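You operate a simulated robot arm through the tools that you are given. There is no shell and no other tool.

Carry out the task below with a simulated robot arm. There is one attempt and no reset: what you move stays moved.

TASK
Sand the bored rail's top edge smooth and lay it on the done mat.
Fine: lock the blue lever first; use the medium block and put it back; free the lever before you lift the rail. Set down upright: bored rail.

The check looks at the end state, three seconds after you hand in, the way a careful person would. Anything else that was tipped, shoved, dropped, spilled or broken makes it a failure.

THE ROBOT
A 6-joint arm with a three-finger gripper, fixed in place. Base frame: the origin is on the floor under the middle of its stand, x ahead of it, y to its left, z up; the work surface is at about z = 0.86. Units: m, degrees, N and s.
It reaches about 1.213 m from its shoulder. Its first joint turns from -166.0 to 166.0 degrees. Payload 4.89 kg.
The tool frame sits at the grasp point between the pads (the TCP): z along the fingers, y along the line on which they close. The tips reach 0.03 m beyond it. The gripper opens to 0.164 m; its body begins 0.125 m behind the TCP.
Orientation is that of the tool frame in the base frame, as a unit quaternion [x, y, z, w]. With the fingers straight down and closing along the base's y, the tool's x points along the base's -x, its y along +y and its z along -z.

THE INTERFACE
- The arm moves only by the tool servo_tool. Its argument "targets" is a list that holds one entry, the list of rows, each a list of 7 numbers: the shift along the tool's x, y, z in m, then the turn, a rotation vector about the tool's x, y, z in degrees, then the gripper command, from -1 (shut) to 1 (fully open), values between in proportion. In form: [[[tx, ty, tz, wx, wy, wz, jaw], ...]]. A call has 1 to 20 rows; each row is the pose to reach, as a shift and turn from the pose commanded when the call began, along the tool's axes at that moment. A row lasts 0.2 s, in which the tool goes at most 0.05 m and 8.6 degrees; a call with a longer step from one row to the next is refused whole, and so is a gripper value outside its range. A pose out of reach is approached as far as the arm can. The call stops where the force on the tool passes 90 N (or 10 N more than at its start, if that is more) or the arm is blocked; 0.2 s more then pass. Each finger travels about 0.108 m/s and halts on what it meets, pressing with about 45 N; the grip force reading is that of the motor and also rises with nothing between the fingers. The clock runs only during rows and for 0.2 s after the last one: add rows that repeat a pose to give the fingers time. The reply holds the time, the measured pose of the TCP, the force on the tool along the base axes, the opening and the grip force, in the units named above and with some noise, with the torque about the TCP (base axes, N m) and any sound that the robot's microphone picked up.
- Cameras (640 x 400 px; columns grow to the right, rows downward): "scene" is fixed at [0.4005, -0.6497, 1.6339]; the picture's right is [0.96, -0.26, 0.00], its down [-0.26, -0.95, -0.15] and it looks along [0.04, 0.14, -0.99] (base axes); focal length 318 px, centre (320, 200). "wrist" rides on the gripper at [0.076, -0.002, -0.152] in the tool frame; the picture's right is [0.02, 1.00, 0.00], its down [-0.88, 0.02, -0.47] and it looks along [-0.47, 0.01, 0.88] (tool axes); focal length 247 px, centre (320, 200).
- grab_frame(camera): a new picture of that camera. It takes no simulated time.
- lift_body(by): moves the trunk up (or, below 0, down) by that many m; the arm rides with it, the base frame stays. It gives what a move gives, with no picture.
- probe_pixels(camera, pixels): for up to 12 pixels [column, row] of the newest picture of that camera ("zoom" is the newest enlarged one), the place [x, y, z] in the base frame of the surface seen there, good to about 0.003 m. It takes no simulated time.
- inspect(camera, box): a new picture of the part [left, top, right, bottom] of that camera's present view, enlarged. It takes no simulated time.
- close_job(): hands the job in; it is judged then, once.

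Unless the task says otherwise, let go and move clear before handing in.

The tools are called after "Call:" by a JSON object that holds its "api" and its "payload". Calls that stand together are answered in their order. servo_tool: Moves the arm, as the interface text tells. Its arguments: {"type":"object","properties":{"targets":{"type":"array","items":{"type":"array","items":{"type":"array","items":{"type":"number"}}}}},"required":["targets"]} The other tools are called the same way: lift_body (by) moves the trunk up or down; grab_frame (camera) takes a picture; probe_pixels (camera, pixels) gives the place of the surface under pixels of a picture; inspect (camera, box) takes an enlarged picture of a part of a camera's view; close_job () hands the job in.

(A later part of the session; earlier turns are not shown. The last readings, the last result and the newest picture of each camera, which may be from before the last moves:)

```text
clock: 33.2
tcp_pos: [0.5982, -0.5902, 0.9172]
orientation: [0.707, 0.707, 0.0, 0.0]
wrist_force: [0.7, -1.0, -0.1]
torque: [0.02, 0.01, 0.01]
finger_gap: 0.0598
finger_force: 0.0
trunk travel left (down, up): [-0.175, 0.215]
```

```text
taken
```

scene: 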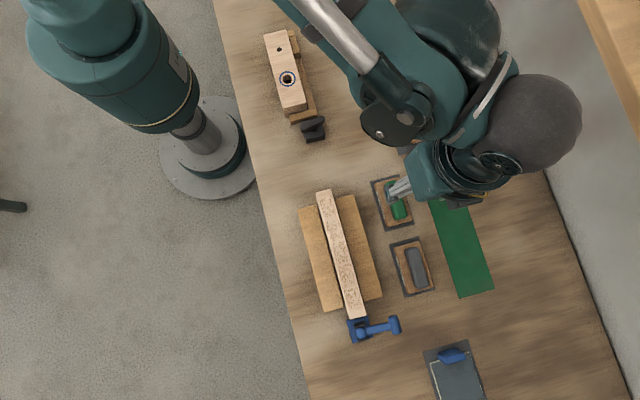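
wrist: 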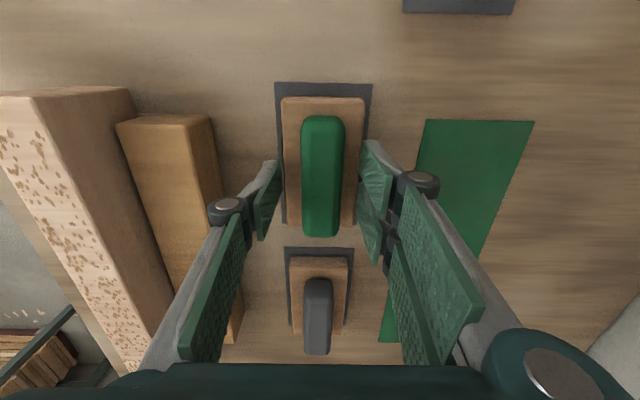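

The handle (columns 301–344) is centred between the pads. I'll close on it.

Call:
{"api": "servo_tool", "payload": {"targets": [[[0, 0.001, 0, 0, 0, 0, -0.5], [0, 0.001, 0, 0, 0, 0, -0.75], [0, 0.001, 0, 0, 0, 0, -1], [0, 0.001, 0, 0, 0, 0, -1], [0, 0.001, 0, 0, 0, 0, -1]]]}}

Call:
{"api": "grab_frame", "payload": {"camera": "wrist"}}

```text
clock: 34.4
tcp_pos: [0.6006, -0.5911, 0.9161]
orientation: [0.707, 0.707, 0.0, -0.001]
wrist_force: [-0.2, 0.7, -0.2]
torque: [0.0, -0.02, -0.02]
finger_gap: 0.0296
finger_force: 44.8
trunk travel left (down, up): [-0.175, 0.215]
```

```text
taken
```

wrist: 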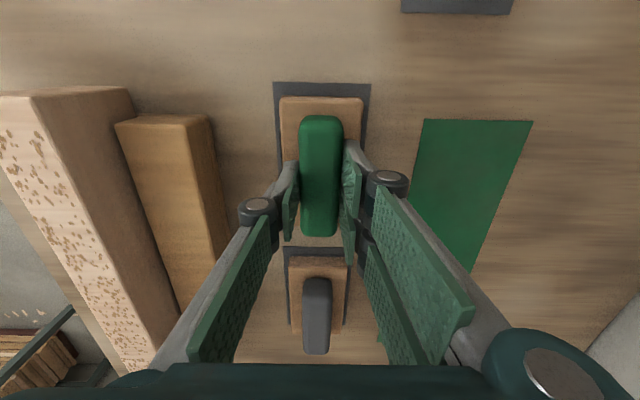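

The block is held (gap 0.030, no side load). I'll lift it straight up, then carry it over the middle of the rail.

Call:
{"api": "servo_tool", "payload": {"targets": [[[0, 0, -0.01, 0, 0, 0, -1], [0, 0, -0.03, 0, 0, 0, -1], [0, 0, -0.07, 0, 0, 0, -1], [0, 0, -0.11, 0, 0, 0, -1], [0, 0, -0.134, 0, 0, 0, -1], [-0.015, -0.03, -0.134, 0, 0, 0, -1], [-0.03, -0.065, -0.134, 0, 0, 0, -1], [-0.045, -0.1, -0.134, 0, 0, 0, -1], [-0.06, -0.13, -0.134, 0, 0, 0, -1], [-0.079, -0.157, -0.134, 0, 0, 0, -1], [-0.079, -0.157, -0.134, 0, 0, 0, -1]]]}}

Call:
{"api": "grab_frame", "payload": {"camera": "wrist"}}

Call:
{"api": "grab_frame", "payload": {"camera": "scene"}}

```text
clock: 36.8
tcp_pos: [0.4414, -0.6674, 1.0531]
orientation: [0.707, 0.707, 0.0, 0.0]
wrist_force: [-0.5, 1.0, -1.4]
torque: [0.0, -0.07, 0.01]
finger_gap: 0.0297
finger_force: 45.0
trunk travel left (down, up): [-0.175, 0.215]
```

```text
taken
```

wrist: 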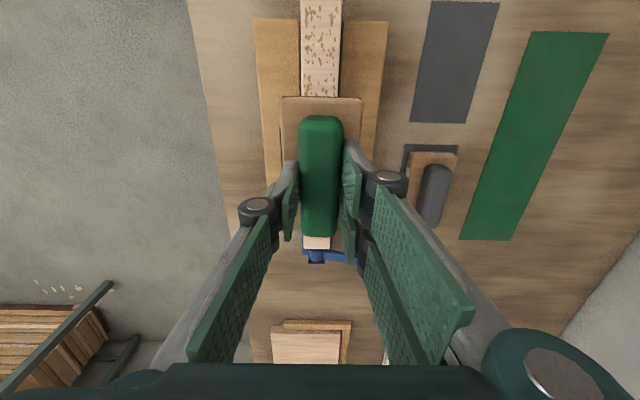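

```text
taken
```

scene: 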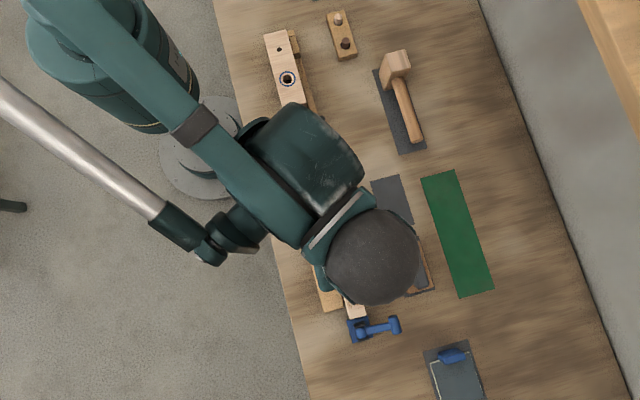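

The block is above the rail and level. I'll descend to just above the rail's top (contact expected near TCP z 0.994).

Call:
{"api": "servo_tool", "payload": {"targets": [[[0, 0, 0.03, 0, 0, 0, -1], [0, 0, 0.05, 0, 0, 0, -1], [0, 0, 0.055, 0, 0, 0, -1], [0, 0, 0.055, 0, 0, 0, -1]]]}}

Call:
{"api": "servo_tool", "payload": {"targets": [[[0, 0, 0.001, 0, 0, 0, -1], [0, 0, 0.002, 0, 0, 0, -1], [0, 0, 0.002, 0, 0, 0, -1]]]}}

```text
clock: 37.8
tcp_pos: [0.4413, -0.6696, 1.0003]
orientation: [0.707, 0.708, 0.0, 0.001]
wrist_force: [6.8, -12.7, 55.8]
torque: [0.16, -0.22, -0.06]
finger_gap: 0.0294
finger_force: 45.4
trunk travel left (down, up): [-0.175, 0.215]
```

```text
clock: 38.6
tcp_pos: [0.4409, -0.6684, 0.9992]
orientation: [0.707, 0.707, 0.0, 0.001]
wrist_force: [5.0, -10.4, 78.9]
torque: [-0.3, -0.22, 0.0]
finger_gap: 0.0294
finger_force: 45.0
trunk travel left (down, up): [-0.175, 0.215]
```

Contact came a bit higher than expected and the load is now 79 N, more than wanted. I'll ease off about 5 mm of command to leave a moderate press.

Call:
{"api": "servo_tool", "payload": {"targets": [[[0, 0, -0.003, 0, 0, 0, -1], [0, 0, -0.005, 0, 0, 0, -1], [0, 0, -0.005, 0, 0, 0, -1]]]}}

Call:
{"api": "grab_frame", "payload": {"camera": "wrist"}}

```text
clock: 39.4
tcp_pos: [0.4437, -0.6704, 0.9996]
orientation: [0.708, 0.707, 0.0, 0.0]
wrist_force: [0.7, -0.1, -0.9]
torque: [0.03, -0.01, 0.0]
finger_gap: 0.0295
finger_force: 44.5
trunk travel left (down, up): [-0.175, 0.215]
```

```text
taken
```

wrist: 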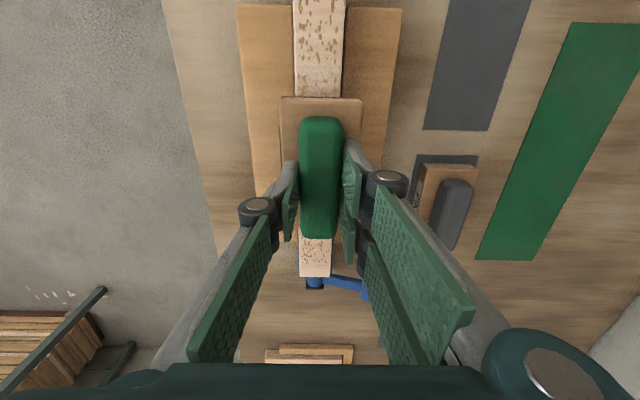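

Load is back near zero with TCP at 0.9996, i.e. just touching. I'll press about 1.3 mm (≈20 N) and make a first stroke toward the +y end and back.

Call:
{"api": "servo_tool", "payload": {"targets": [[[0, 0, 0.0013, 0, 0, 0, -1], [0.02, 0, 0.0013, 0, 0, 0, -1], [0.04, 0, 0.0013, 0, 0, 0, -1], [0.06, 0, 0.0013, 0, 0, 0, -1], [0.08, 0, 0.0013, 0, 0, 0, -1], [0.095, 0, 0.0013, 0, 0, 0, -1]]]}}

Call:
{"api": "grab_frame", "payload": {"camera": "wrist"}}

Call:
{"api": "grab_frame", "payload": {"camera": "scene"}}

```text
clock: 40.8
tcp_pos: [0.4422, -0.575, 0.9987]
orientation: [0.707, 0.707, 0.0, 0.001]
wrist_force: [-0.5, 1.2, 3.9]
torque: [-0.08, -0.02, 0.03]
finger_gap: 0.0294
finger_force: 45.5
trunk travel left (down, up): [-0.175, 0.215]
```

```text
taken
```

wrist: 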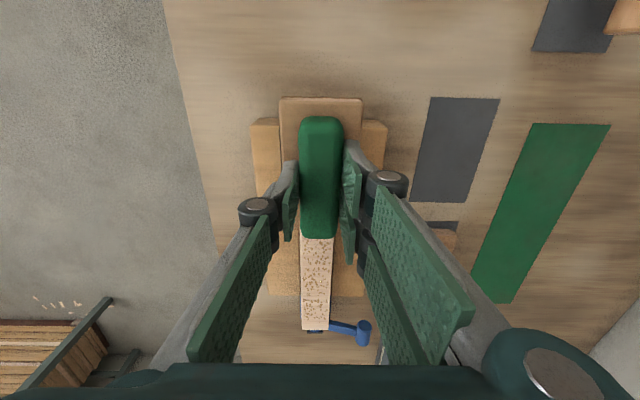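

```text
taken
```

scene: 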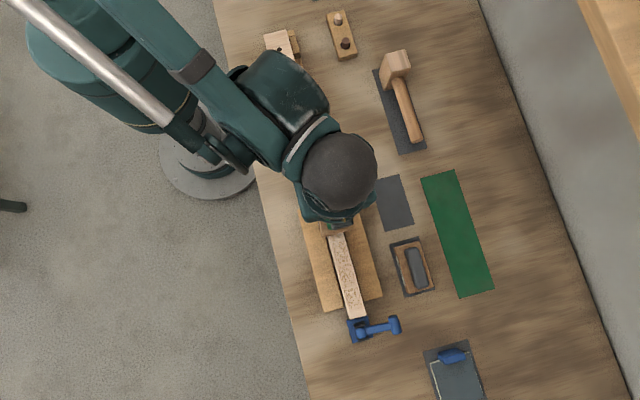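

Only ~4 N remained at this end. I'll add 1 mm of press and do a full stroke to the -y end.

Call:
{"api": "servo_tool", "payload": {"targets": [[[0, 0, 0.001, 0, 0, 0, -1], [-0.02, 0, 0.001, 0, 0, 0, -1], [-0.04, 0, 0.001, 0, 0, 0, -1], [-0.06, 0, 0.001, 0, 0, 0, -1], [-0.08, 0, 0.001, 0, 0, 0, -1], [-0.1, 0, 0.001, 0, 0, 0, -1], [-0.12, 0, 0.001, 0, 0, 0, -1], [-0.14, 0, 0.001, 0, 0, 0, -1], [-0.16, 0, 0.001, 0, 0, 0, -1], [-0.18, 0, 0.001, 0, 0, 0, -1], [-0.19, 0, 0.001, 0, 0, 0, -1]]]}}

Call:
{"api": "grab_frame", "payload": {"camera": "wrist"}}

Call:
{"api": "grab_frame", "payload": {"camera": "scene"}}

```text
clock: 43.2
tcp_pos: [0.443, -0.7665, 0.9984]
orientation: [0.707, 0.707, 0.0, 0.0]
wrist_force: [-0.1, -0.4, -0.7]
torque: [-0.08, -0.01, 0.02]
finger_gap: 0.0296
finger_force: 44.9
trunk travel left (down, up): [-0.175, 0.215]
```

```text
taken
```

wrist: 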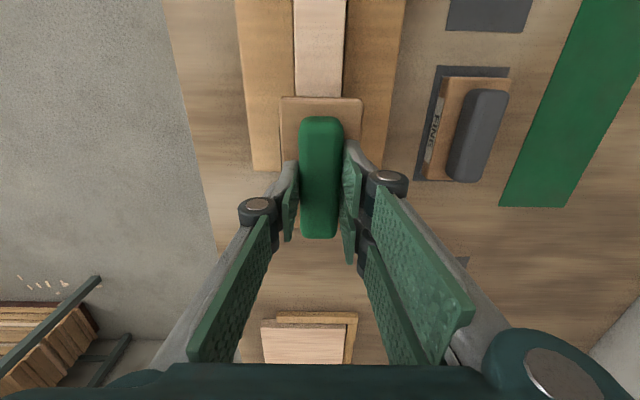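

```text
taken
```

scene: 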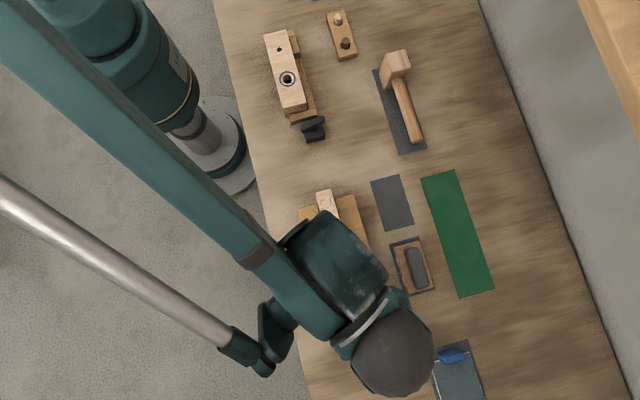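

The rail surface behind the block (wrist (320,50)) already looks smooth, but load here is ~0. I'll press slightly more and work this -y end back and forth, then check.

Call:
{"api": "servo_tool", "payload": {"targets": [[[0, 0, 0.0015, 0, 0, 0, -1], [0.02, 0, 0.0015, 0, 0, 0, -1], [0.04, 0, 0.0015, 0, 0, 0, -1], [0.06, 0, 0.0015, 0, 0, 0, -1], [0.04, 0, 0.0015, 0, 0, 0, -1], [0.02, 0, 0.0015, 0, 0, 0, -1], [0, 0, 0.0015, 0, 0, 0, -1], [0, 0, 0.0015, 0, 0, 0, -1]]]}}

```text
clock: 45.0
tcp_pos: [0.4443, -0.7651, 0.9987]
orientation: [0.707, 0.707, 0.0, 0.001]
wrist_force: [-0.5, 7.8, 22.4]
torque: [0.55, -0.06, 0.01]
finger_gap: 0.0297
finger_force: 45.0
trunk travel left (down, up): [-0.175, 0.215]
```

Press is now 22 N at this end. I'll stroke the full length to +y (easing the press slightly) and back.

Call:
{"api": "servo_tool", "payload": {"targets": [[[0.02, 0, -0.0001, 0, 0, 0, -1], [0.04, 0, -0.0003, 0, 0, 0, -1], [0.06, 0, -0.0004, 0, 0, 0, -1], [0.08, 0, -0.0005, 0, 0, 0, -1], [0.1, 0, -0.0007, 0, 0, 0, -1], [0.12, 0, -0.0008, 0, 0, 0, -1], [0.14, 0, -0.0009, 0, 0, 0, -1], [0.16, 0, -0.001, 0, 0, 0, -1], [0.18, 0, -0.0012, 0, 0, 0, -1], [0.195, 0, -0.0012, 0, 0, 0, -1], [0.195, 0, -0.0012, 0, 0, 0, -1]]]}}

Call:
{"api": "inspect", "payload": {"camera": "wrist", "box": [260, 220, 400, 350]}}

Call:
{"api": "inspect", "payload": {"camera": "scene", "box": [290, 180, 410, 350]}}

```text
clock: 47.4
tcp_pos: [0.4417, -0.5693, 1.0002]
orientation: [0.707, 0.707, 0.0, 0.0]
wrist_force: [-0.2, 0.6, -1.1]
torque: [-0.09, 0.01, 0.01]
finger_gap: 0.0293
finger_force: 45.2
trunk travel left (down, up): [-0.175, 0.215]
```

```text
3.08 times, centred on (330, 285) of wrist
```

zoom: 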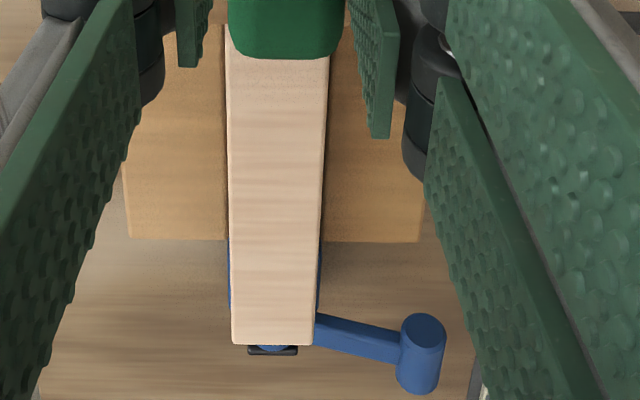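

```text
2.35 times, centred on (350, 265) of scene
```

zoom: 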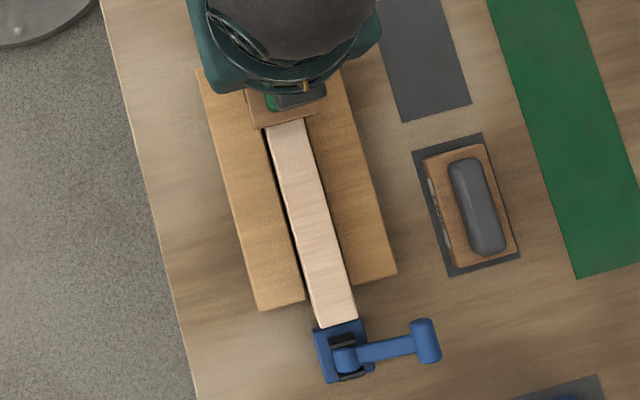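

The -y two-thirds of the rail now look clean. The +y end had no load (TCP 1.0002), so I'll press ~2 mm and work that end a few times.

Call:
{"api": "servo_tool", "payload": {"targets": [[[0, 0, 0.0015, 0, 0, 0, -1], [-0.005, 0, 0.002, 0, 0, 0, -1], [-0.025, 0, 0.002, 0, 0, 0, -1], [-0.045, 0, 0.002, 0, 0, 0, -1], [-0.065, 0, 0.002, 0, 0, 0, -1], [-0.045, 0, 0.002, 0, 0, 0, -1], [-0.025, 0, 0.002, 0, 0, 0, -1], [-0.005, 0, 0.002, 0, 0, 0, -1], [0.0, 0, 0.002, 0, 0, 0, -1], [0.0, 0, 0.002, 0, 0, 0, -1]]]}}

```text
clock: 49.6
tcp_pos: [0.4417, -0.5698, 0.9974]
orientation: [0.707, 0.707, 0.0, 0.0]
wrist_force: [-3.2, -17.2, 48.3]
torque: [-0.93, 0.08, -0.05]
finger_gap: 0.0295
finger_force: 44.8
trunk travel left (down, up): [-0.175, 0.215]
```

Firm contact here (48 N). One more full-length pass toward -y with slightly eased press, then I'll lift off and inspect the top.

Call:
{"api": "servo_tool", "payload": {"targets": [[[0, 0, -0.0012, 0, 0, 0, -1], [-0.02, 0, -0.001, 0, 0, 0, -1], [-0.04, 0, -0.0009, 0, 0, 0, -1], [-0.06, 0, -0.0007, 0, 0, 0, -1], [-0.08, 0, -0.0006, 0, 0, 0, -1], [-0.1, 0, -0.0004, 0, 0, 0, -1], [-0.12, 0, -0.0002, 0, 0, 0, -1], [-0.14, 0, -0.0001, 0, 0, 0, -1], [-0.16, 0, 0, 0, 0, 0, -1], [-0.18, 0, 0.0001, 0, 0, 0, -1], [-0.197, 0, 0.0003, 0, 0, 0, -1], [-0.197, 0, 0.0003, 0, 0, 0, -1]]]}}

Call:
{"api": "servo_tool", "payload": {"targets": [[[0.02, 0, 0.0, 0, 0, 0, -1], [0.04, 0, 0.0, 0, 0, 0, -1], [0.06, 0, -0.0002, 0, 0, 0, -1], [0.08, 0, -0.0003, 0, 0, 0, -1], [0.1, 0, -0.0005, 0, 0, 0, -1], [0.12, 0, -0.0007, 0, 0, 0, -1], [0.14, 0, -0.0009, 0, 0, 0, -1], [0.16, 0, -0.001, 0, 0, 0, -1], [0.18, 0, -0.0012, 0, 0, 0, -1], [0.197, 0, -0.0012, 0, 0, 0, -1], [0.197, 0, -0.02, 0, 0, 0, -1], [0.197, 0, -0.06, 0, 0, 0, -1], [0.217, 0.04, -0.06, 0, 0, 0, -1], [0.217, 0.08, -0.06, 0, 0, 0, -1], [0.207, 0.12, -0.06, 0, 0, 0, -1], [0.187, 0.157, -0.06, 0, 0, 0, -1], [0.187, 0.157, -0.06, 0, 0, 0, -1]]]}}

Call:
{"api": "grab_frame", "payload": {"camera": "wrist"}}

Call:
{"api": "inspect", "payload": {"camera": "scene", "box": [290, 170, 410, 350]}}

```text
clock: 52.2
tcp_pos: [0.4416, -0.7657, 0.9972]
orientation: [0.707, 0.707, 0.0, 0.001]
wrist_force: [-0.1, 14.4, 48.1]
torque: [0.67, -0.14, 0.05]
finger_gap: 0.0295
finger_force: 45.4
trunk travel left (down, up): [-0.175, 0.215]
```

```text
clock: 55.8
tcp_pos: [0.5968, -0.5806, 1.0538]
orientation: [0.707, 0.707, 0.0, 0.0]
wrist_force: [1.8, -1.5, -2.4]
torque: [0.08, 0.1, 0.01]
finger_gap: 0.0294
finger_force: 45.3
trunk travel left (down, up): [-0.175, 0.215]
```

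```text
taken
```

wrist: 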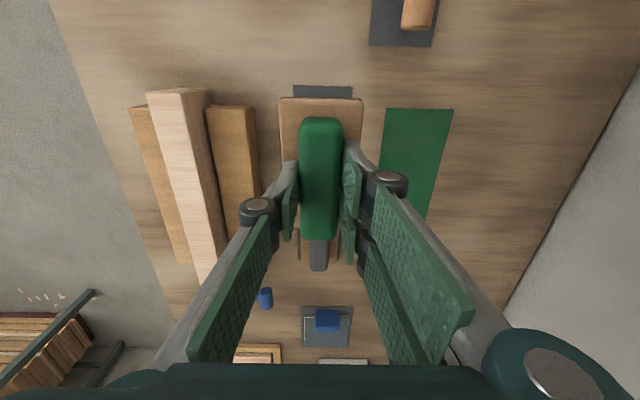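

```text
2.22 times, centred on (350, 260) of scene
```

zoom: 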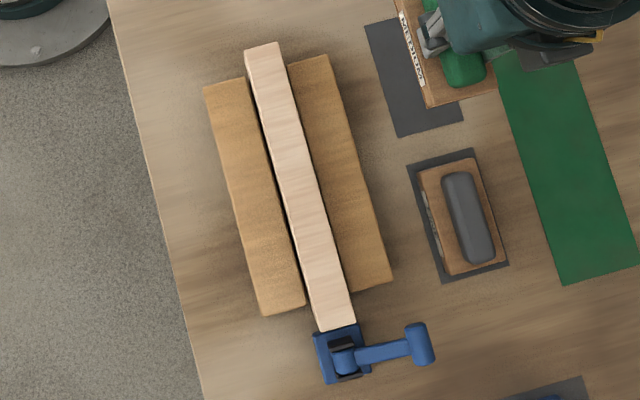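

The whole rail top now looks clean. I'll zoom in tightly on both ends to verify no specks remain before returning the block.

Call:
{"api": "inspect", "payload": {"camera": "scene", "box": [300, 180, 380, 250]}}

Call:
{"api": "inspect", "payload": {"camera": "scene", "box": [310, 250, 390, 325]}}

Call:
{"api": "inspect", "payload": {"camera": "wrist", "box": [240, 60, 400, 280]}}

```text
5.71 times, centred on (340, 215) of scene
```

zoom: 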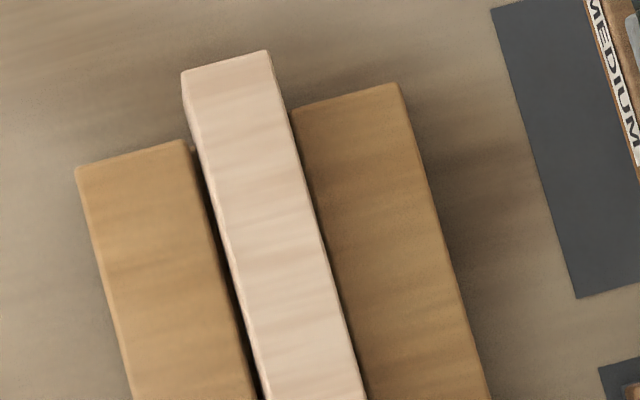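

```text
5.33 times, centred on (350, 288) of scene
```

zoom: 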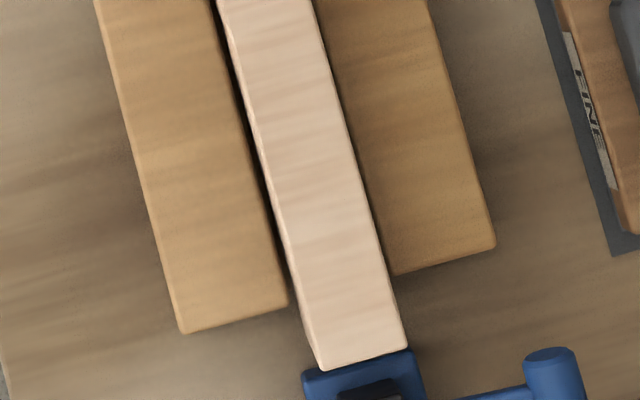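

```text
1.82 times, centred on (320, 170) of wrist
```

zoom: 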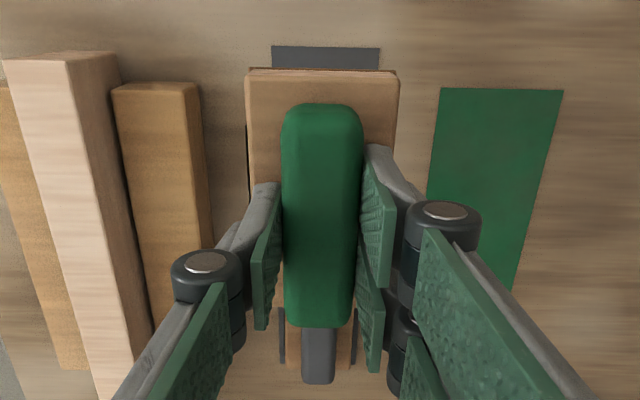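

No specks remain at either end. The block still sits squarely in the grip; I'll return over the tray using the exact original grasp pose (offset -0.011 along tool x) and descend most of the way.

Call:
{"api": "servo_tool", "payload": {"targets": [[[-0.011, 0, 0.0, 0, 0, 0, -1], [-0.011, 0, 0.04, 0, 0, 0, -1], [-0.011, 0, 0.08, 0, 0, 0, -1], [-0.011, 0, 0.11, 0, 0, 0, -1], [-0.011, 0, 0.128, 0, 0, 0, -1], [-0.011, 0, 0.128, 0, 0, 0, -1]]]}}

Call:
{"api": "grab_frame", "payload": {"camera": "wrist"}}

Call:
{"api": "inspect", "payload": {"camera": "scene", "box": [350, 160, 450, 240]}}

```text
clock: 57.2
tcp_pos: [0.5987, -0.5915, 0.9282]
orientation: [0.707, 0.707, 0.0, -0.001]
wrist_force: [-0.2, -1.7, -1.5]
torque: [0.01, 0.01, 0.0]
finger_gap: 0.0295
finger_force: 45.0
trunk travel left (down, up): [-0.175, 0.215]
```

```text
taken
```

wrist: 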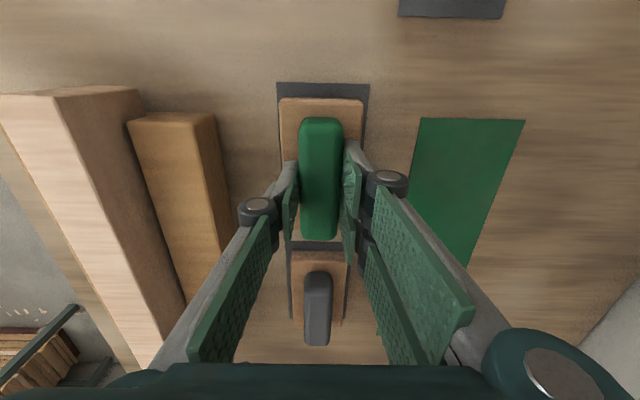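

```text
5.00 times, centred on (400, 200) of scene
```

zoom: 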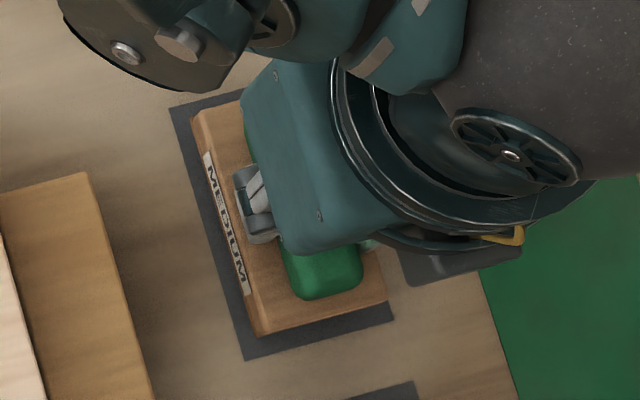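

The block is square over its tray. I'll lower the last ~9 mm and check for contact.

Call:
{"api": "servo_tool", "payload": {"targets": [[[0, 0, 0.004, 0, 0, 0, -1], [0, 0, 0.007, 0, 0, 0, -1], [0, 0, 0.009, 0, 0, 0, -1], [0, 0, 0.009, 0, 0, 0, -1]]]}}

```text
clock: 58.2
tcp_pos: [0.5988, -0.5906, 0.9188]
orientation: [0.707, 0.707, -0.001, 0.001]
wrist_force: [-0.4, -0.4, -1.5]
torque: [0.0, -0.04, 0.03]
finger_gap: 0.0291
finger_force: 45.3
trunk travel left (down, up): [-0.175, 0.215]
```

No contact yet (still -1.5 N of block weight at z 0.9188). I'll lower a few more millimetres in small steps.

Call:
{"api": "servo_tool", "payload": {"targets": [[[0, 0, 0.001, 0, 0, 0, -1], [0, 0, 0.002, 0, 0, 0, -1], [0, 0, 0.002, 0, 0, 0, -1]]]}}

```text
clock: 59.0
tcp_pos: [0.5998, -0.5907, 0.9179]
orientation: [0.707, 0.707, 0.0, 0.0]
wrist_force: [-0.3, 0.8, -1.6]
torque: [-0.01, -0.02, 0.0]
finger_gap: 0.0293
finger_force: 45.2
trunk travel left (down, up): [-0.175, 0.215]
```

Call:
{"api": "servo_tool", "payload": {"targets": [[[0, 0, 0.001, 0, 0, 0, -1], [0, 0, 0.002, 0, 0, 0, -1], [0, 0, 0.002, 0, 0, 0, -1]]]}}

Call:
{"api": "inspect", "payload": {"camera": "scene", "box": [350, 160, 450, 240]}}

```text
clock: 59.8
tcp_pos: [0.6001, -0.5912, 0.9158]
orientation: [0.707, 0.707, 0.001, 0.0]
wrist_force: [1.4, -1.1, -1.9]
torque: [0.03, 0.02, -0.03]
finger_gap: 0.0295
finger_force: 45.0
trunk travel left (down, up): [-0.175, 0.215]
```

```text
5.00 times, centred on (400, 200) of scene
```

zoom: 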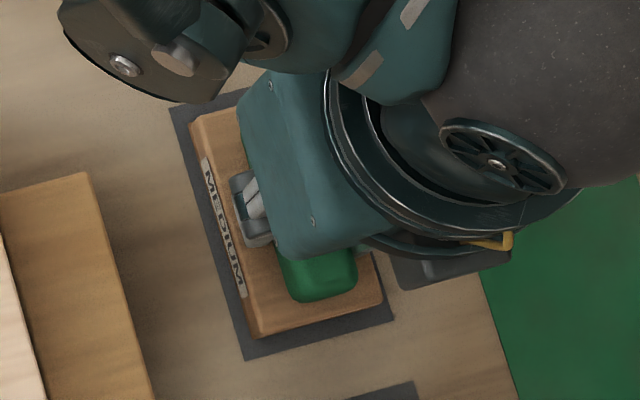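

Still hanging freely at z 0.9158, so the block slid a millimetre or two upward in the grip while pressing. I'll keep lowering in small steps until it touches.

Call:
{"api": "servo_tool", "payload": {"targets": [[[0, 0, 0.001, 0, 0, 0, -1], [0, 0, 0.002, 0, 0, 0, -1], [0, 0, 0.002, 0, 0, 0, -1]]]}}

```text
clock: 60.6
tcp_pos: [0.5993, -0.5906, 0.9145]
orientation: [0.707, 0.707, 0.0, 0.001]
wrist_force: [10.6, -11.4, 49.6]
torque: [0.05, -0.45, -0.05]
finger_gap: 0.0295
finger_force: 45.4
trunk travel left (down, up): [-0.175, 0.215]
```

The block is seated now (50 N). I'll ease up 2 mm, then open slowly and rise.

Call:
{"api": "servo_tool", "payload": {"targets": [[[0, 0, -0.0015, 0, 0, 0, -1], [0, 0, -0.0018, 0, 0, 0, -1], [0, 0, -0.0018, 0, 0, 0, -0.6], [0, 0, -0.0018, 0, 0, 0, -0.4], [0, 0, -0.0018, 0, 0, 0, -0.27], [0, 0, -0.0018, 0, 0, 0, -0.27], [0, 0, -0.03, 0, 0, 0, -0.27], [0, 0, -0.07, 0, 0, 0, -0.27], [0, 0, -0.11, 0, 0, 0, 0], [0, 0, -0.15, 0, 0, 0, 0], [0, 0, -0.15, 0, 0, 0, 0]]]}}

Call:
{"api": "grab_frame", "payload": {"camera": "wrist"}}

Call:
{"api": "inspect", "payload": {"camera": "wrist", "box": [270, 60, 380, 180]}}

```text
clock: 63.0
tcp_pos: [0.6001, -0.5901, 1.0636]
orientation: [0.707, 0.707, 0.0, -0.001]
wrist_force: [0.7, 0.4, 1.1]
torque: [-0.09, -0.05, -0.03]
finger_gap: 0.0818
finger_force: 0.1
trunk travel left (down, up): [-0.175, 0.215]
```

```text
taken
```

wrist: 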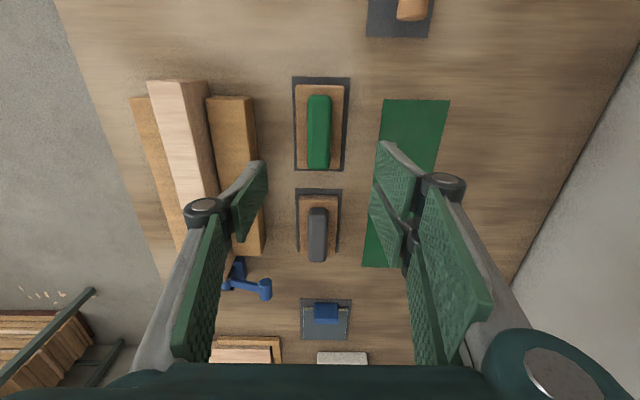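

```text
3.33 times, centred on (325, 120) of wrist
```

zoom: 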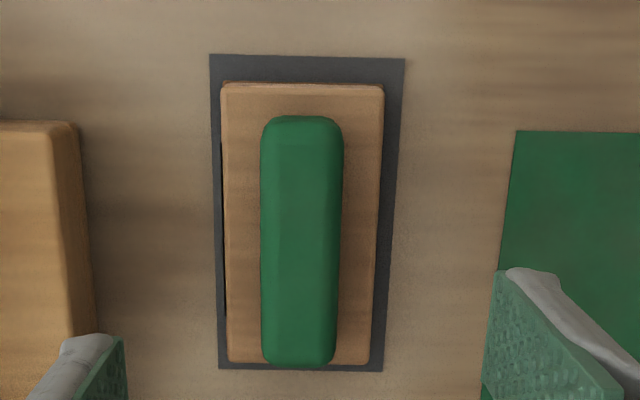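

The medium block is back inside its tray outline (zoom, tray visible on all sides). Next I'll rotate back to closing along y and move over the lever's grip at about (0.513,-0.850).

Call:
{"api": "servo_tool", "payload": {"targets": [[[-0.0236, -0.0079, 0.0, 0, 0, -8.2, -0.1], [-0.0473, -0.0158, 0.0, 0, 0, -16.4, -0.2], [-0.0709, -0.0237, 0.0, 0, 0, -24.6, -0.33], [-0.0945, -0.0316, 0.0, 0, 0, -32.8, -0.33], [-0.1182, -0.0395, 0.0, 0, 0, -41, -0.33], [-0.1418, -0.0475, 0.0, 0, 0, -49.2, -0.33], [-0.1655, -0.0554, 0.0, 0, 0, -57.4, -0.33], [-0.1891, -0.0633, 0.0, 0, 0, -65.6, -0.33], [-0.2127, -0.0712, 0.0, 0, 0, -73.8, -0.33], [-0.2364, -0.0791, 0.01, 0, 0, -82, -0.33], [-0.26, -0.087, 0.02, 0, 0, -90, -0.33], [-0.26, -0.087, 0.03, 0, 0, -90, -0.33], [-0.26, -0.087, 0.03, 0, 0, -90, -0.33]]]}}

Call:
{"api": "grab_frame", "payload": {"camera": "wrist"}}

```text
clock: 65.8
tcp_pos: [0.5126, -0.8508, 1.0307]
orientation: [0.0, 1.0, 0.0, 0.0]
wrist_force: [0.4, -0.2, -0.2]
torque: [0.09, 0.04, 0.01]
finger_gap: 0.0548
finger_force: 0.1
trunk travel left (down, up): [-0.175, 0.215]
```

```text
taken
```

wrist: 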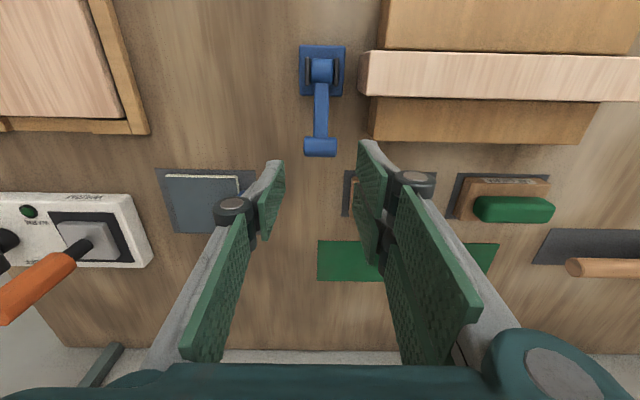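

The grip lies between the finger lines (wrist (320,148)). I'll descend to TCP z≈0.923 around it.

Call:
{"api": "servo_tool", "payload": {"targets": [[[0, 0, 0.03, 0, 0, 0, -0.33], [0, 0, 0.06, 0, 0, 0, -0.33], [0, 0, 0.085, 0, 0, 0, -0.33], [0, 0, 0.1, 0, 0, 0, -0.33], [0, 0, 0.107, 0, 0, 0, -0.33], [0, 0, 0.107, 0, 0, 0, -0.33]]]}}

Call:
{"api": "grab_frame", "payload": {"camera": "wrist"}}

```text
clock: 67.2
tcp_pos: [0.5124, -0.8514, 0.9249]
orientation: [0.0, 1.0, 0.0, 0.0]
wrist_force: [0.2, -0.2, -0.1]
torque: [0.02, 0.05, 0.01]
finger_gap: 0.0546
finger_force: 0.0
trunk travel left (down, up): [-0.175, 0.215]
```

```text
taken
```

wrist: 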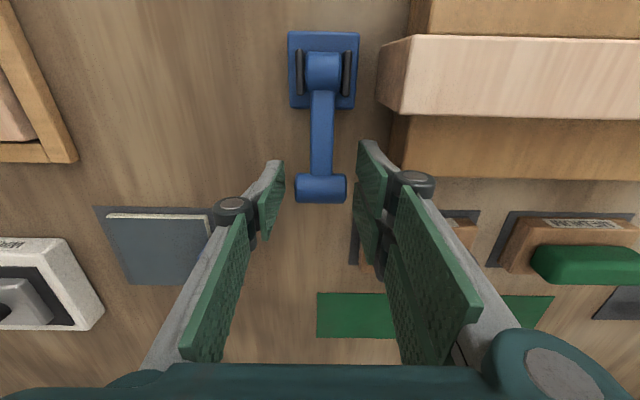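

The grip (320,188) sits squarely between the pads. I'll close on it.

Call:
{"api": "servo_tool", "payload": {"targets": [[[0, 0, 0, 0, 0, 0, -0.6], [0, 0, 0, 0, 0, 0, -1], [0, 0, 0, 0, 0, 0, -1], [0, 0, 0, 0, 0, 0, -1]]]}}

```text
clock: 68.2
tcp_pos: [0.5124, -0.85, 0.9245]
orientation: [0.0, 1.0, -0.001, -0.001]
wrist_force: [-2.4, 11.7, -7.0]
torque: [0.29, -0.31, -0.28]
finger_gap: 0.0348
finger_force: 45.5
trunk travel left (down, up): [-0.175, 0.215]
```

Held (gap 0.035). I'll raise the lever along its arc to about 45° first.

Call:
{"api": "servo_tool", "payload": {"targets": [[[0.0023, 0, -0.0076, 0, 0, 0, -1], [0.0048, 0, -0.0137, 0, 0, 0, -1], [0.0079, 0, -0.0196, 0, 0, 0, -1], [0.0114, 0, -0.0252, 0, 0, 0, -1], [0.0155, 0, -0.0305, 0, 0, 0, -1], [0.02, 0, -0.0353, 0, 0, 0, -1], [0.02, 0, -0.0353, 0, 0, 0, -1]]]}}

Call:
{"api": "grab_frame", "payload": {"camera": "wrist"}}

```text
clock: 69.8
tcp_pos: [0.4939, -0.8493, 0.9621]
orientation: [0.0, 1.0, 0.0, 0.0]
wrist_force: [24.4, 24.3, 0.5]
torque: [0.54, -1.28, -0.06]
finger_gap: 0.035
finger_force: 45.8
trunk travel left (down, up): [-0.175, 0.215]
```

```text
taken
```

wrist: 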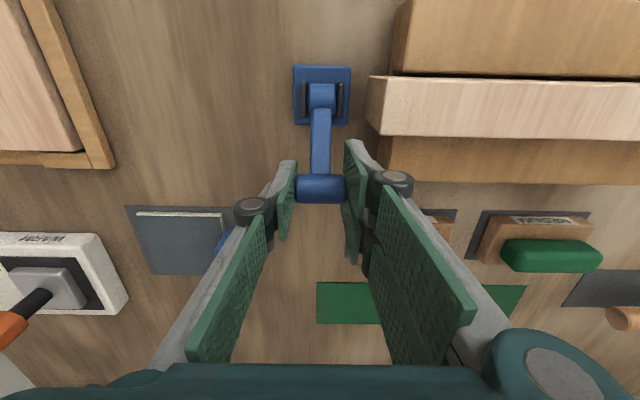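

The lever follows (grip still at (320,188) between pads). I'll ease 1 mm toward +y and continue the arc to about 20°.

Call:
{"api": "servo_tool", "payload": {"targets": [[[0.0048, 0.001, -0.0045, 0, 0, 0, -1], [0.0101, 0.001, -0.0086, 0, 0, 0, -1], [0.0157, 0.001, -0.0121, 0, 0, 0, -1], [0.0216, 0.001, -0.0152, 0, 0, 0, -1], [0.0277, 0.001, -0.0177, 0, 0, 0, -1], [0.0277, 0.001, -0.0177, 0, 0, 0, -1]]]}}

Call:
{"api": "grab_frame", "payload": {"camera": "wrist"}}

```text
clock: 71.2
tcp_pos: [0.4643, -0.8499, 0.9802]
orientation: [0.001, 1.0, -0.001, 0.0]
wrist_force: [18.8, -2.2, 12.9]
torque: [0.04, -1.38, -0.11]
finger_gap: 0.0348
finger_force: 45.4
trunk travel left (down, up): [-0.175, 0.215]
```

```text
taken
```

wrist: 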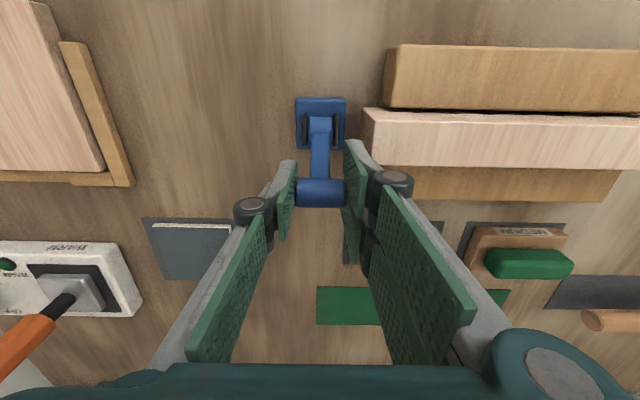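

About 20° from upright now, smooth 19 N friction. I'll bring it the rest of the way to vertical in small steps.

Call:
{"api": "servo_tool", "payload": {"targets": [[[0.0063, 0, -0.0022, 0, 0, 0, -1], [0.0128, 0, -0.0038, 0, 0, 0, -1], [0.0194, 0, -0.0047, 0, 0, 0, -1], [0.024, 0, -0.005, 0, 0, 0, -1], [0.024, 0, -0.005, 0, 0, 0, -1]]]}}

Call:
{"api": "grab_frame", "payload": {"camera": "wrist"}}

```text
clock: 72.4
tcp_pos: [0.4414, -0.8498, 0.9842]
orientation: [0.0, 1.0, 0.001, 0.0]
wrist_force: [15.7, -10.8, 4.8]
torque: [-0.21, -1.51, -0.03]
finger_gap: 0.0349
finger_force: 45.2
trunk travel left (down, up): [-0.175, 0.215]
```

```text
taken
```

wrist: 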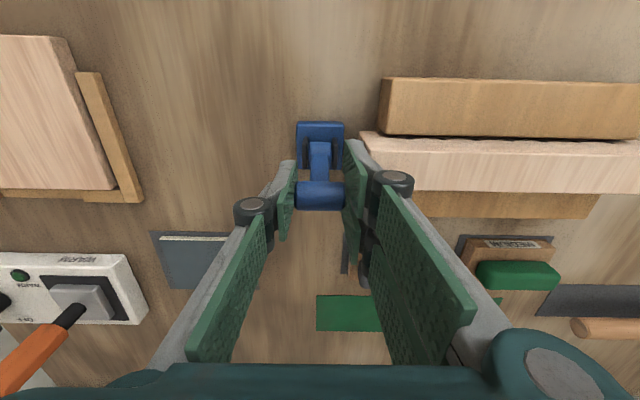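

The grip appears ~5 mm short of its original upright place (row 195 vs 185 earlier). I'll nudge further toward -x in 2 mm steps to find its upright stop.

Call:
{"api": "servo_tool", "payload": {"targets": [[[0.002, 0, 0, 0, 0, 0, -1], [0.004, 0, 0, 0, 0, 0, -1], [0.005, 0, 0, 0, 0, 0, -1], [0.005, 0, 0, 0, 0, 0, -1]]]}}

Call:
{"api": "grab_frame", "payload": {"camera": "wrist"}}

```text
clock: 73.4
tcp_pos: [0.4355, -0.8496, 0.9837]
orientation: [0.0, 1.0, 0.0, 0.0]
wrist_force: [16.8, -14.2, 4.8]
torque: [-0.19, -1.6, 0.16]
finger_gap: 0.0347
finger_force: 45.2
trunk travel left (down, up): [-0.175, 0.215]
```

```text
taken
```

wrist: 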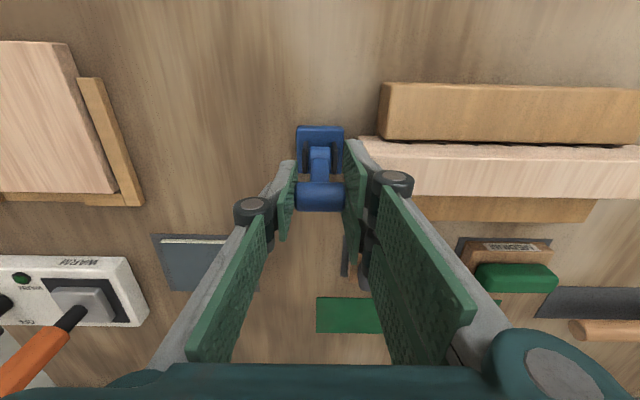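

Friction is unchanged, no stop yet. I'll probe the grip and hub to see the lever's present angle.

Call:
{"api": "probe_pixels", "payload": {"camera": "wrist", "pixels": [[320, 190], [320, 197], [320, 205], [320, 185], [319, 165], [320, 153], [305, 130], [335, 130], [312, 210], [330, 186]]}}

Call:
{"api": "inspect", "payload": {"camera": "wrist", "box": [270, 110, 370, 220]}}

```text
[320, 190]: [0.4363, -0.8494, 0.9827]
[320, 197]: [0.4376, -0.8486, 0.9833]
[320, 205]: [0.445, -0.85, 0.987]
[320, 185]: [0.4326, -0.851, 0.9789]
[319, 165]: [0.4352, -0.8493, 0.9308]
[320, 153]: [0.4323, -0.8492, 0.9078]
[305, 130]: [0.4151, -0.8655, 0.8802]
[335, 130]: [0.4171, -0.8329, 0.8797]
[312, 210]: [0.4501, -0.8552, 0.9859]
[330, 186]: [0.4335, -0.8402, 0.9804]
```

```text
3.64 times, centred on (320, 165) of wrist
```

zoom: 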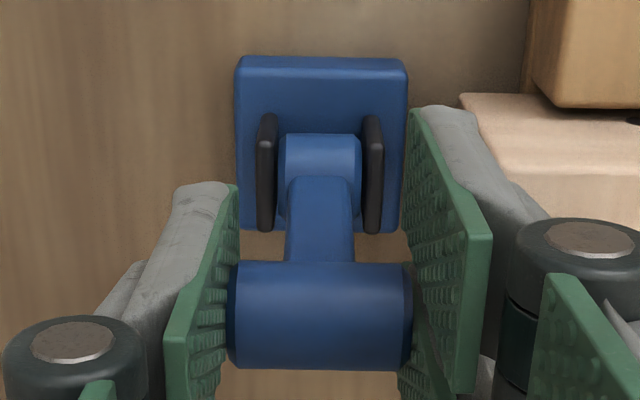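

The grip's -x face is at x≈0.433 versus ≈0.431 originally, so it's within ~2° of its start. I'll nudge 2.5 mm more to bring it fully home.

Call:
{"api": "servo_tool", "payload": {"targets": [[[0.0015, 0, 0, 0, 0, 0, -1], [0.0025, 0, 0, 0, 0, 0, -1], [0.0025, 0, 0, 0, 0, 0, -1]]]}}

Call:
{"api": "probe_pixels", "payload": {"camera": "wrist", "pixels": [[320, 190], [320, 185], [320, 205]]}}

```text
clock: 74.2
tcp_pos: [0.4344, -0.8499, 0.9832]
orientation: [0.0, 1.0, 0.0, -0.001]
wrist_force: [18.3, -10.1, -0.4]
torque: [-0.11, -1.53, 0.25]
finger_gap: 0.0349
finger_force: 45.1
trunk travel left (down, up): [-0.175, 0.215]
```

```text
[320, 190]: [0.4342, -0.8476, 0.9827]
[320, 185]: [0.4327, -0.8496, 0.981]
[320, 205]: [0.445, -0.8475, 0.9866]
```

Call:
{"api": "grab_frame", "payload": {"camera": "wrist"}}

Call:
{"api": "probe_pixels", "payload": {"camera": "wrist", "pixels": [[320, 190], [320, 185], [320, 205], [320, 197], [319, 170], [320, 155], [312, 187], [328, 187]]}}

```text
taken
```

wrist: 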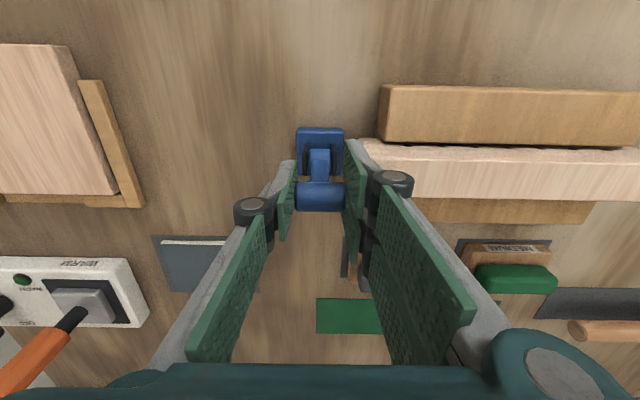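

```text
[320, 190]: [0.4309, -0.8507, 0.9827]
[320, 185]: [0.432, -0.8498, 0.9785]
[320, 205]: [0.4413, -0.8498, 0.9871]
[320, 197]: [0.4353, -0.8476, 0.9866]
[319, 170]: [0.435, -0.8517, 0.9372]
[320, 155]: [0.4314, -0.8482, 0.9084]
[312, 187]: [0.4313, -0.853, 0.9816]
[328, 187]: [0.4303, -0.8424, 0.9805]
```

The grip matches its original position (−x face 0.431, top 0.441/0.987), so the lever is upright. I'll ease, open, and rise straight up.

Call:
{"api": "servo_tool", "payload": {"targets": [[[-0.001, 0, 0, 0, 0, 0, -1], [-0.001, 0, 0, 0, 0, 0, -0.6], [-0.001, 0, 0, 0, 0, 0, -0.33], [-0.001, 0, 0, 0, 0, 0, -0.33], [-0.001, 0, -0.03, 0, 0, 0, -0.33], [-0.001, 0, -0.07, 0, 0, 0, -0.33], [-0.001, 0, -0.1, 0, 0, 0, -0.2], [-0.001, 0, -0.1, 0, 0, 0, -0.2]]]}}

Call:
{"api": "grab_frame", "payload": {"camera": "wrist"}}

Call:
{"api": "probe_pixels", "payload": {"camera": "wrist", "pixels": [[320, 150], [320, 145], [320, 155]]}}

```text
clock: 76.0
tcp_pos: [0.4356, -0.8499, 1.085]
orientation: [-0.001, 1.0, 0.0, 0.0]
wrist_force: [0.4, 0.6, 0.2]
torque: [-0.05, -0.03, 0.04]
finger_gap: 0.0656
finger_force: 0.0
trunk travel left (down, up): [-0.175, 0.215]
```

```text
taken
```

wrist: 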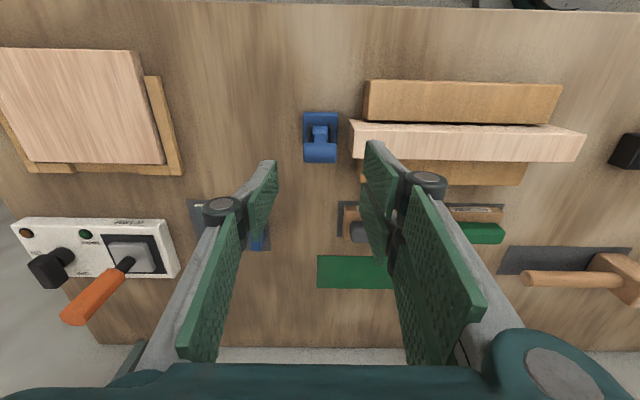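

```text
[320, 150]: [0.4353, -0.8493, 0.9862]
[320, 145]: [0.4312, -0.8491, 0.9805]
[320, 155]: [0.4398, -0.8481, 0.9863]
```

The lever stands upright and clear. I'll rotate to close along x and move over the rail's middle for the lift.

Call:
{"api": "servo_tool", "payload": {"targets": [[[-0.0004, 0.0164, 0, 0, 0, 8.2, -0.2], [-0.0008, 0.0328, 0, 0, 0, 16.4, -0.2], [-0.0012, 0.0492, 0, 0, 0, 24.6, -0.2], [-0.0016, 0.0656, 0, 0, 0, 32.8, -0.2], [-0.002, 0.082, 0, 0, 0, 41, -0.2], [-0.0024, 0.0984, 0, 0, 0, 49.2, -0.2], [-0.0028, 0.1148, 0, 0, 0, 57.4, -0.2], [-0.0032, 0.1312, 0, 0, 0, 65.6, -0.2], [-0.0036, 0.1476, 0, 0, 0, 73.8, -0.2], [-0.004, 0.164, 0, 0, 0, 82, -0.2], [-0.0041, 0.1804, 0, 0, 0, 90, -0.2], [-0.0041, 0.1804, 0, 0, 0, 90, -0.2]]]}}

Call:
{"api": "grab_frame", "payload": {"camera": "wrist"}}

Call:
{"api": "grab_frame", "payload": {"camera": "scene"}}

```text
clock: 78.6
tcp_pos: [0.4386, -0.668, 1.084]
orientation: [0.708, 0.706, 0.0, 0.0]
wrist_force: [-0.2, 0.2, -0.3]
torque: [-0.03, -0.01, 0.0]
finger_gap: 0.0656
finger_force: 0.0
trunk travel left (down, up): [-0.175, 0.215]
```

```text
taken
```

wrist: 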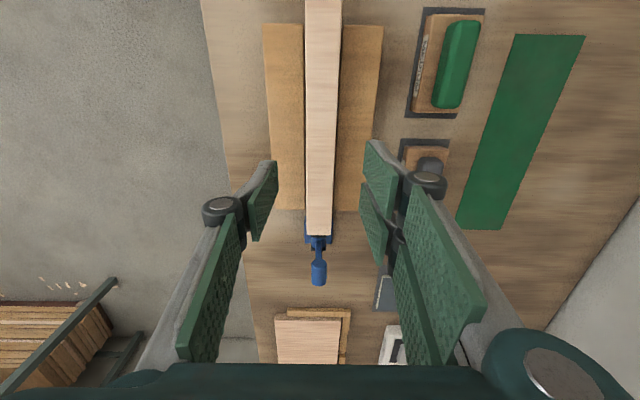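

```text
taken
```

scene: 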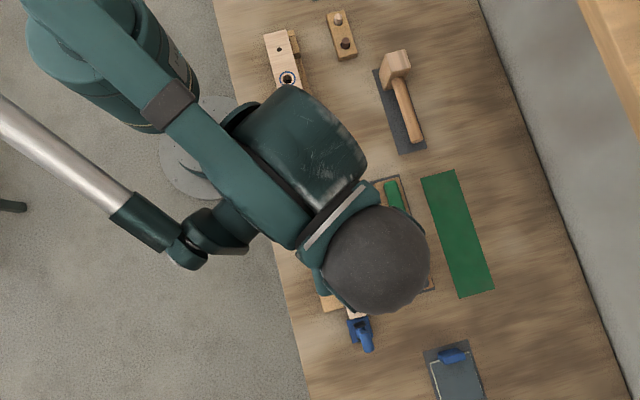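

The rail is centred under the gripper (columns 307–333 near row 200). I'll descend to TCP z≈0.941.

Call:
{"api": "servo_tool", "payload": {"targets": [[[0, 0.001, 0.04, 0, 0, 0, -0.25], [0, 0.001, 0.08, 0, 0, 0, -0.25], [0, 0.001, 0.11, 0, 0, 0, -0.25], [0, 0.001, 0.13, 0, 0, 0, -0.25], [0, 0.001, 0.14, 0, 0, 0, -0.25], [0, 0.001, 0.143, 0, 0, 0, -0.25], [0, 0.001, 0.143, 0, 0, 0, -0.25]]]}}

Call:
{"api": "grab_frame", "payload": {"camera": "wrist"}}

```text
clock: 80.2
tcp_pos: [0.4397, -0.6693, 0.941]
orientation: [0.707, 0.707, 0.0, 0.0]
wrist_force: [0.3, 0.1, -0.5]
torque: [-0.02, 0.02, 0.0]
finger_gap: 0.0616
finger_force: 0.0
trunk travel left (down, up): [-0.175, 0.215]
```

```text
taken
```

wrist: 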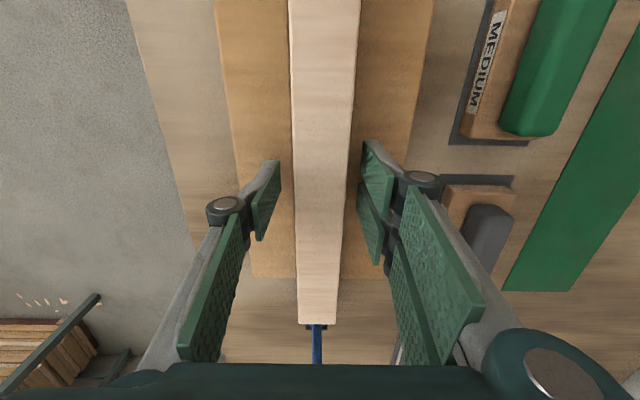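

The rail is centred between the pads. I'll close and then lift a few millimetres to confirm it's free.

Call:
{"api": "servo_tool", "payload": {"targets": [[[0, 0, 0, 0, 0, 0, -0.5], [0, 0, 0, 0, 0, 0, -0.75], [0, 0, 0, 0, 0, 0, -1], [0, 0, 0, 0, 0, 0, -1], [0, 0, 0, 0, 0, 0, -1]]]}}

Call:
{"api": "servo_tool", "payload": {"targets": [[[0, 0, -0.002, 0, 0, 0, -1], [0, 0, -0.004, 0, 0, 0, -1], [0, 0, -0.006, 0, 0, 0, -1], [0, 0, -0.006, 0, 0, 0, -1]]]}}

Call:
{"api": "grab_frame", "payload": {"camera": "wrist"}}

```text
clock: 81.4
tcp_pos: [0.4402, -0.6679, 0.9398]
orientation: [0.707, 0.707, 0.0, 0.001]
wrist_force: [1.1, 0.1, -0.2]
torque: [-0.04, 0.03, 0.02]
finger_gap: 0.0359
finger_force: 45.2
trunk travel left (down, up): [-0.175, 0.215]
```

```text
clock: 82.4
tcp_pos: [0.4399, -0.6689, 0.947]
orientation: [0.708, 0.707, 0.0, 0.001]
wrist_force: [0.4, -0.1, -3.5]
torque: [0.0, 0.03, -0.01]
finger_gap: 0.0356
finger_force: 45.2
trunk travel left (down, up): [-0.175, 0.215]
```

```text
taken
```

wrist: 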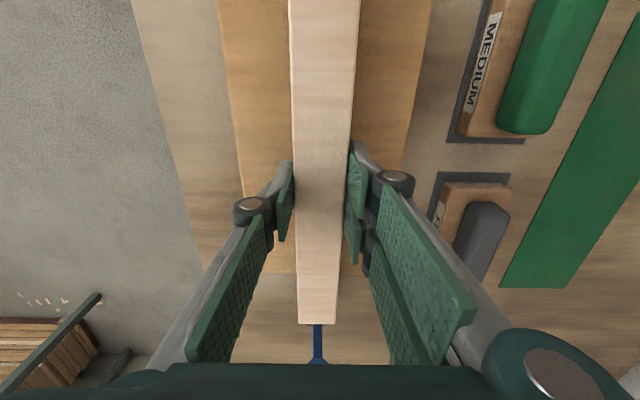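

The rail lifts freely (3.5 N weight, gap steady at 0.036). I'll raise it straight out of the slot and check it.

Call:
{"api": "servo_tool", "payload": {"targets": [[[0, 0, -0.02, 0, 0, 0, -1], [0, 0, -0.04, 0, 0, 0, -1], [0, 0, -0.06, 0, 0, 0, -1], [0, 0, -0.08, 0, 0, 0, -1], [0, 0, -0.1, 0, 0, 0, -1], [0, 0, -0.12, 0, 0, 0, -1], [0, 0, -0.14, 0, 0, 0, -1], [0, 0, -0.14, 0, 0, 0, -1]]]}}

Call:
{"api": "grab_frame", "payload": {"camera": "wrist"}}

Call:
{"api": "grab_frame", "payload": {"camera": "scene"}}

```text
clock: 84.2
tcp_pos: [0.4401, -0.6687, 1.0863]
orientation: [0.707, 0.707, 0.0, 0.0]
wrist_force: [0.2, -0.1, -3.9]
torque: [-0.01, -0.04, -0.02]
finger_gap: 0.0359
finger_force: 44.2
trunk travel left (down, up): [-0.175, 0.215]
```

```text
taken
```

wrist: 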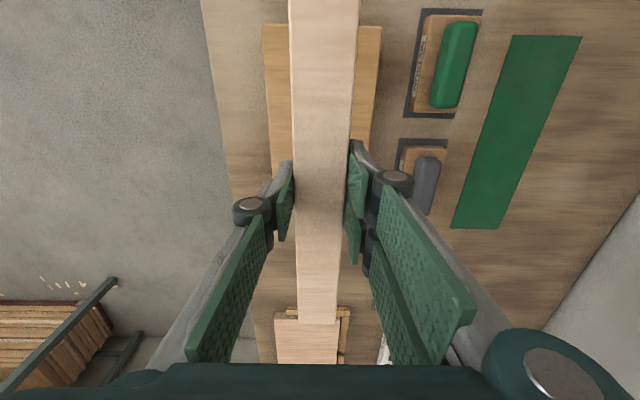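

```text
taken
```

scene: 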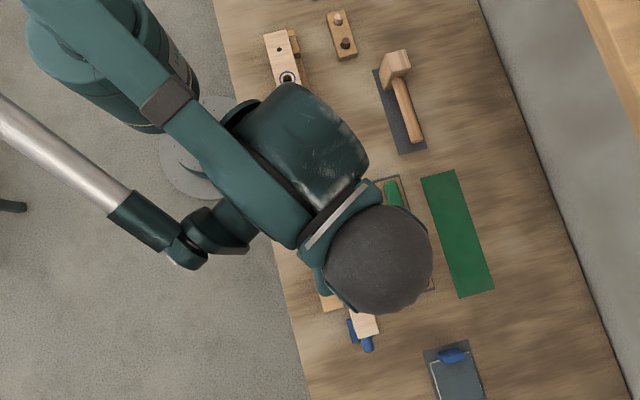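

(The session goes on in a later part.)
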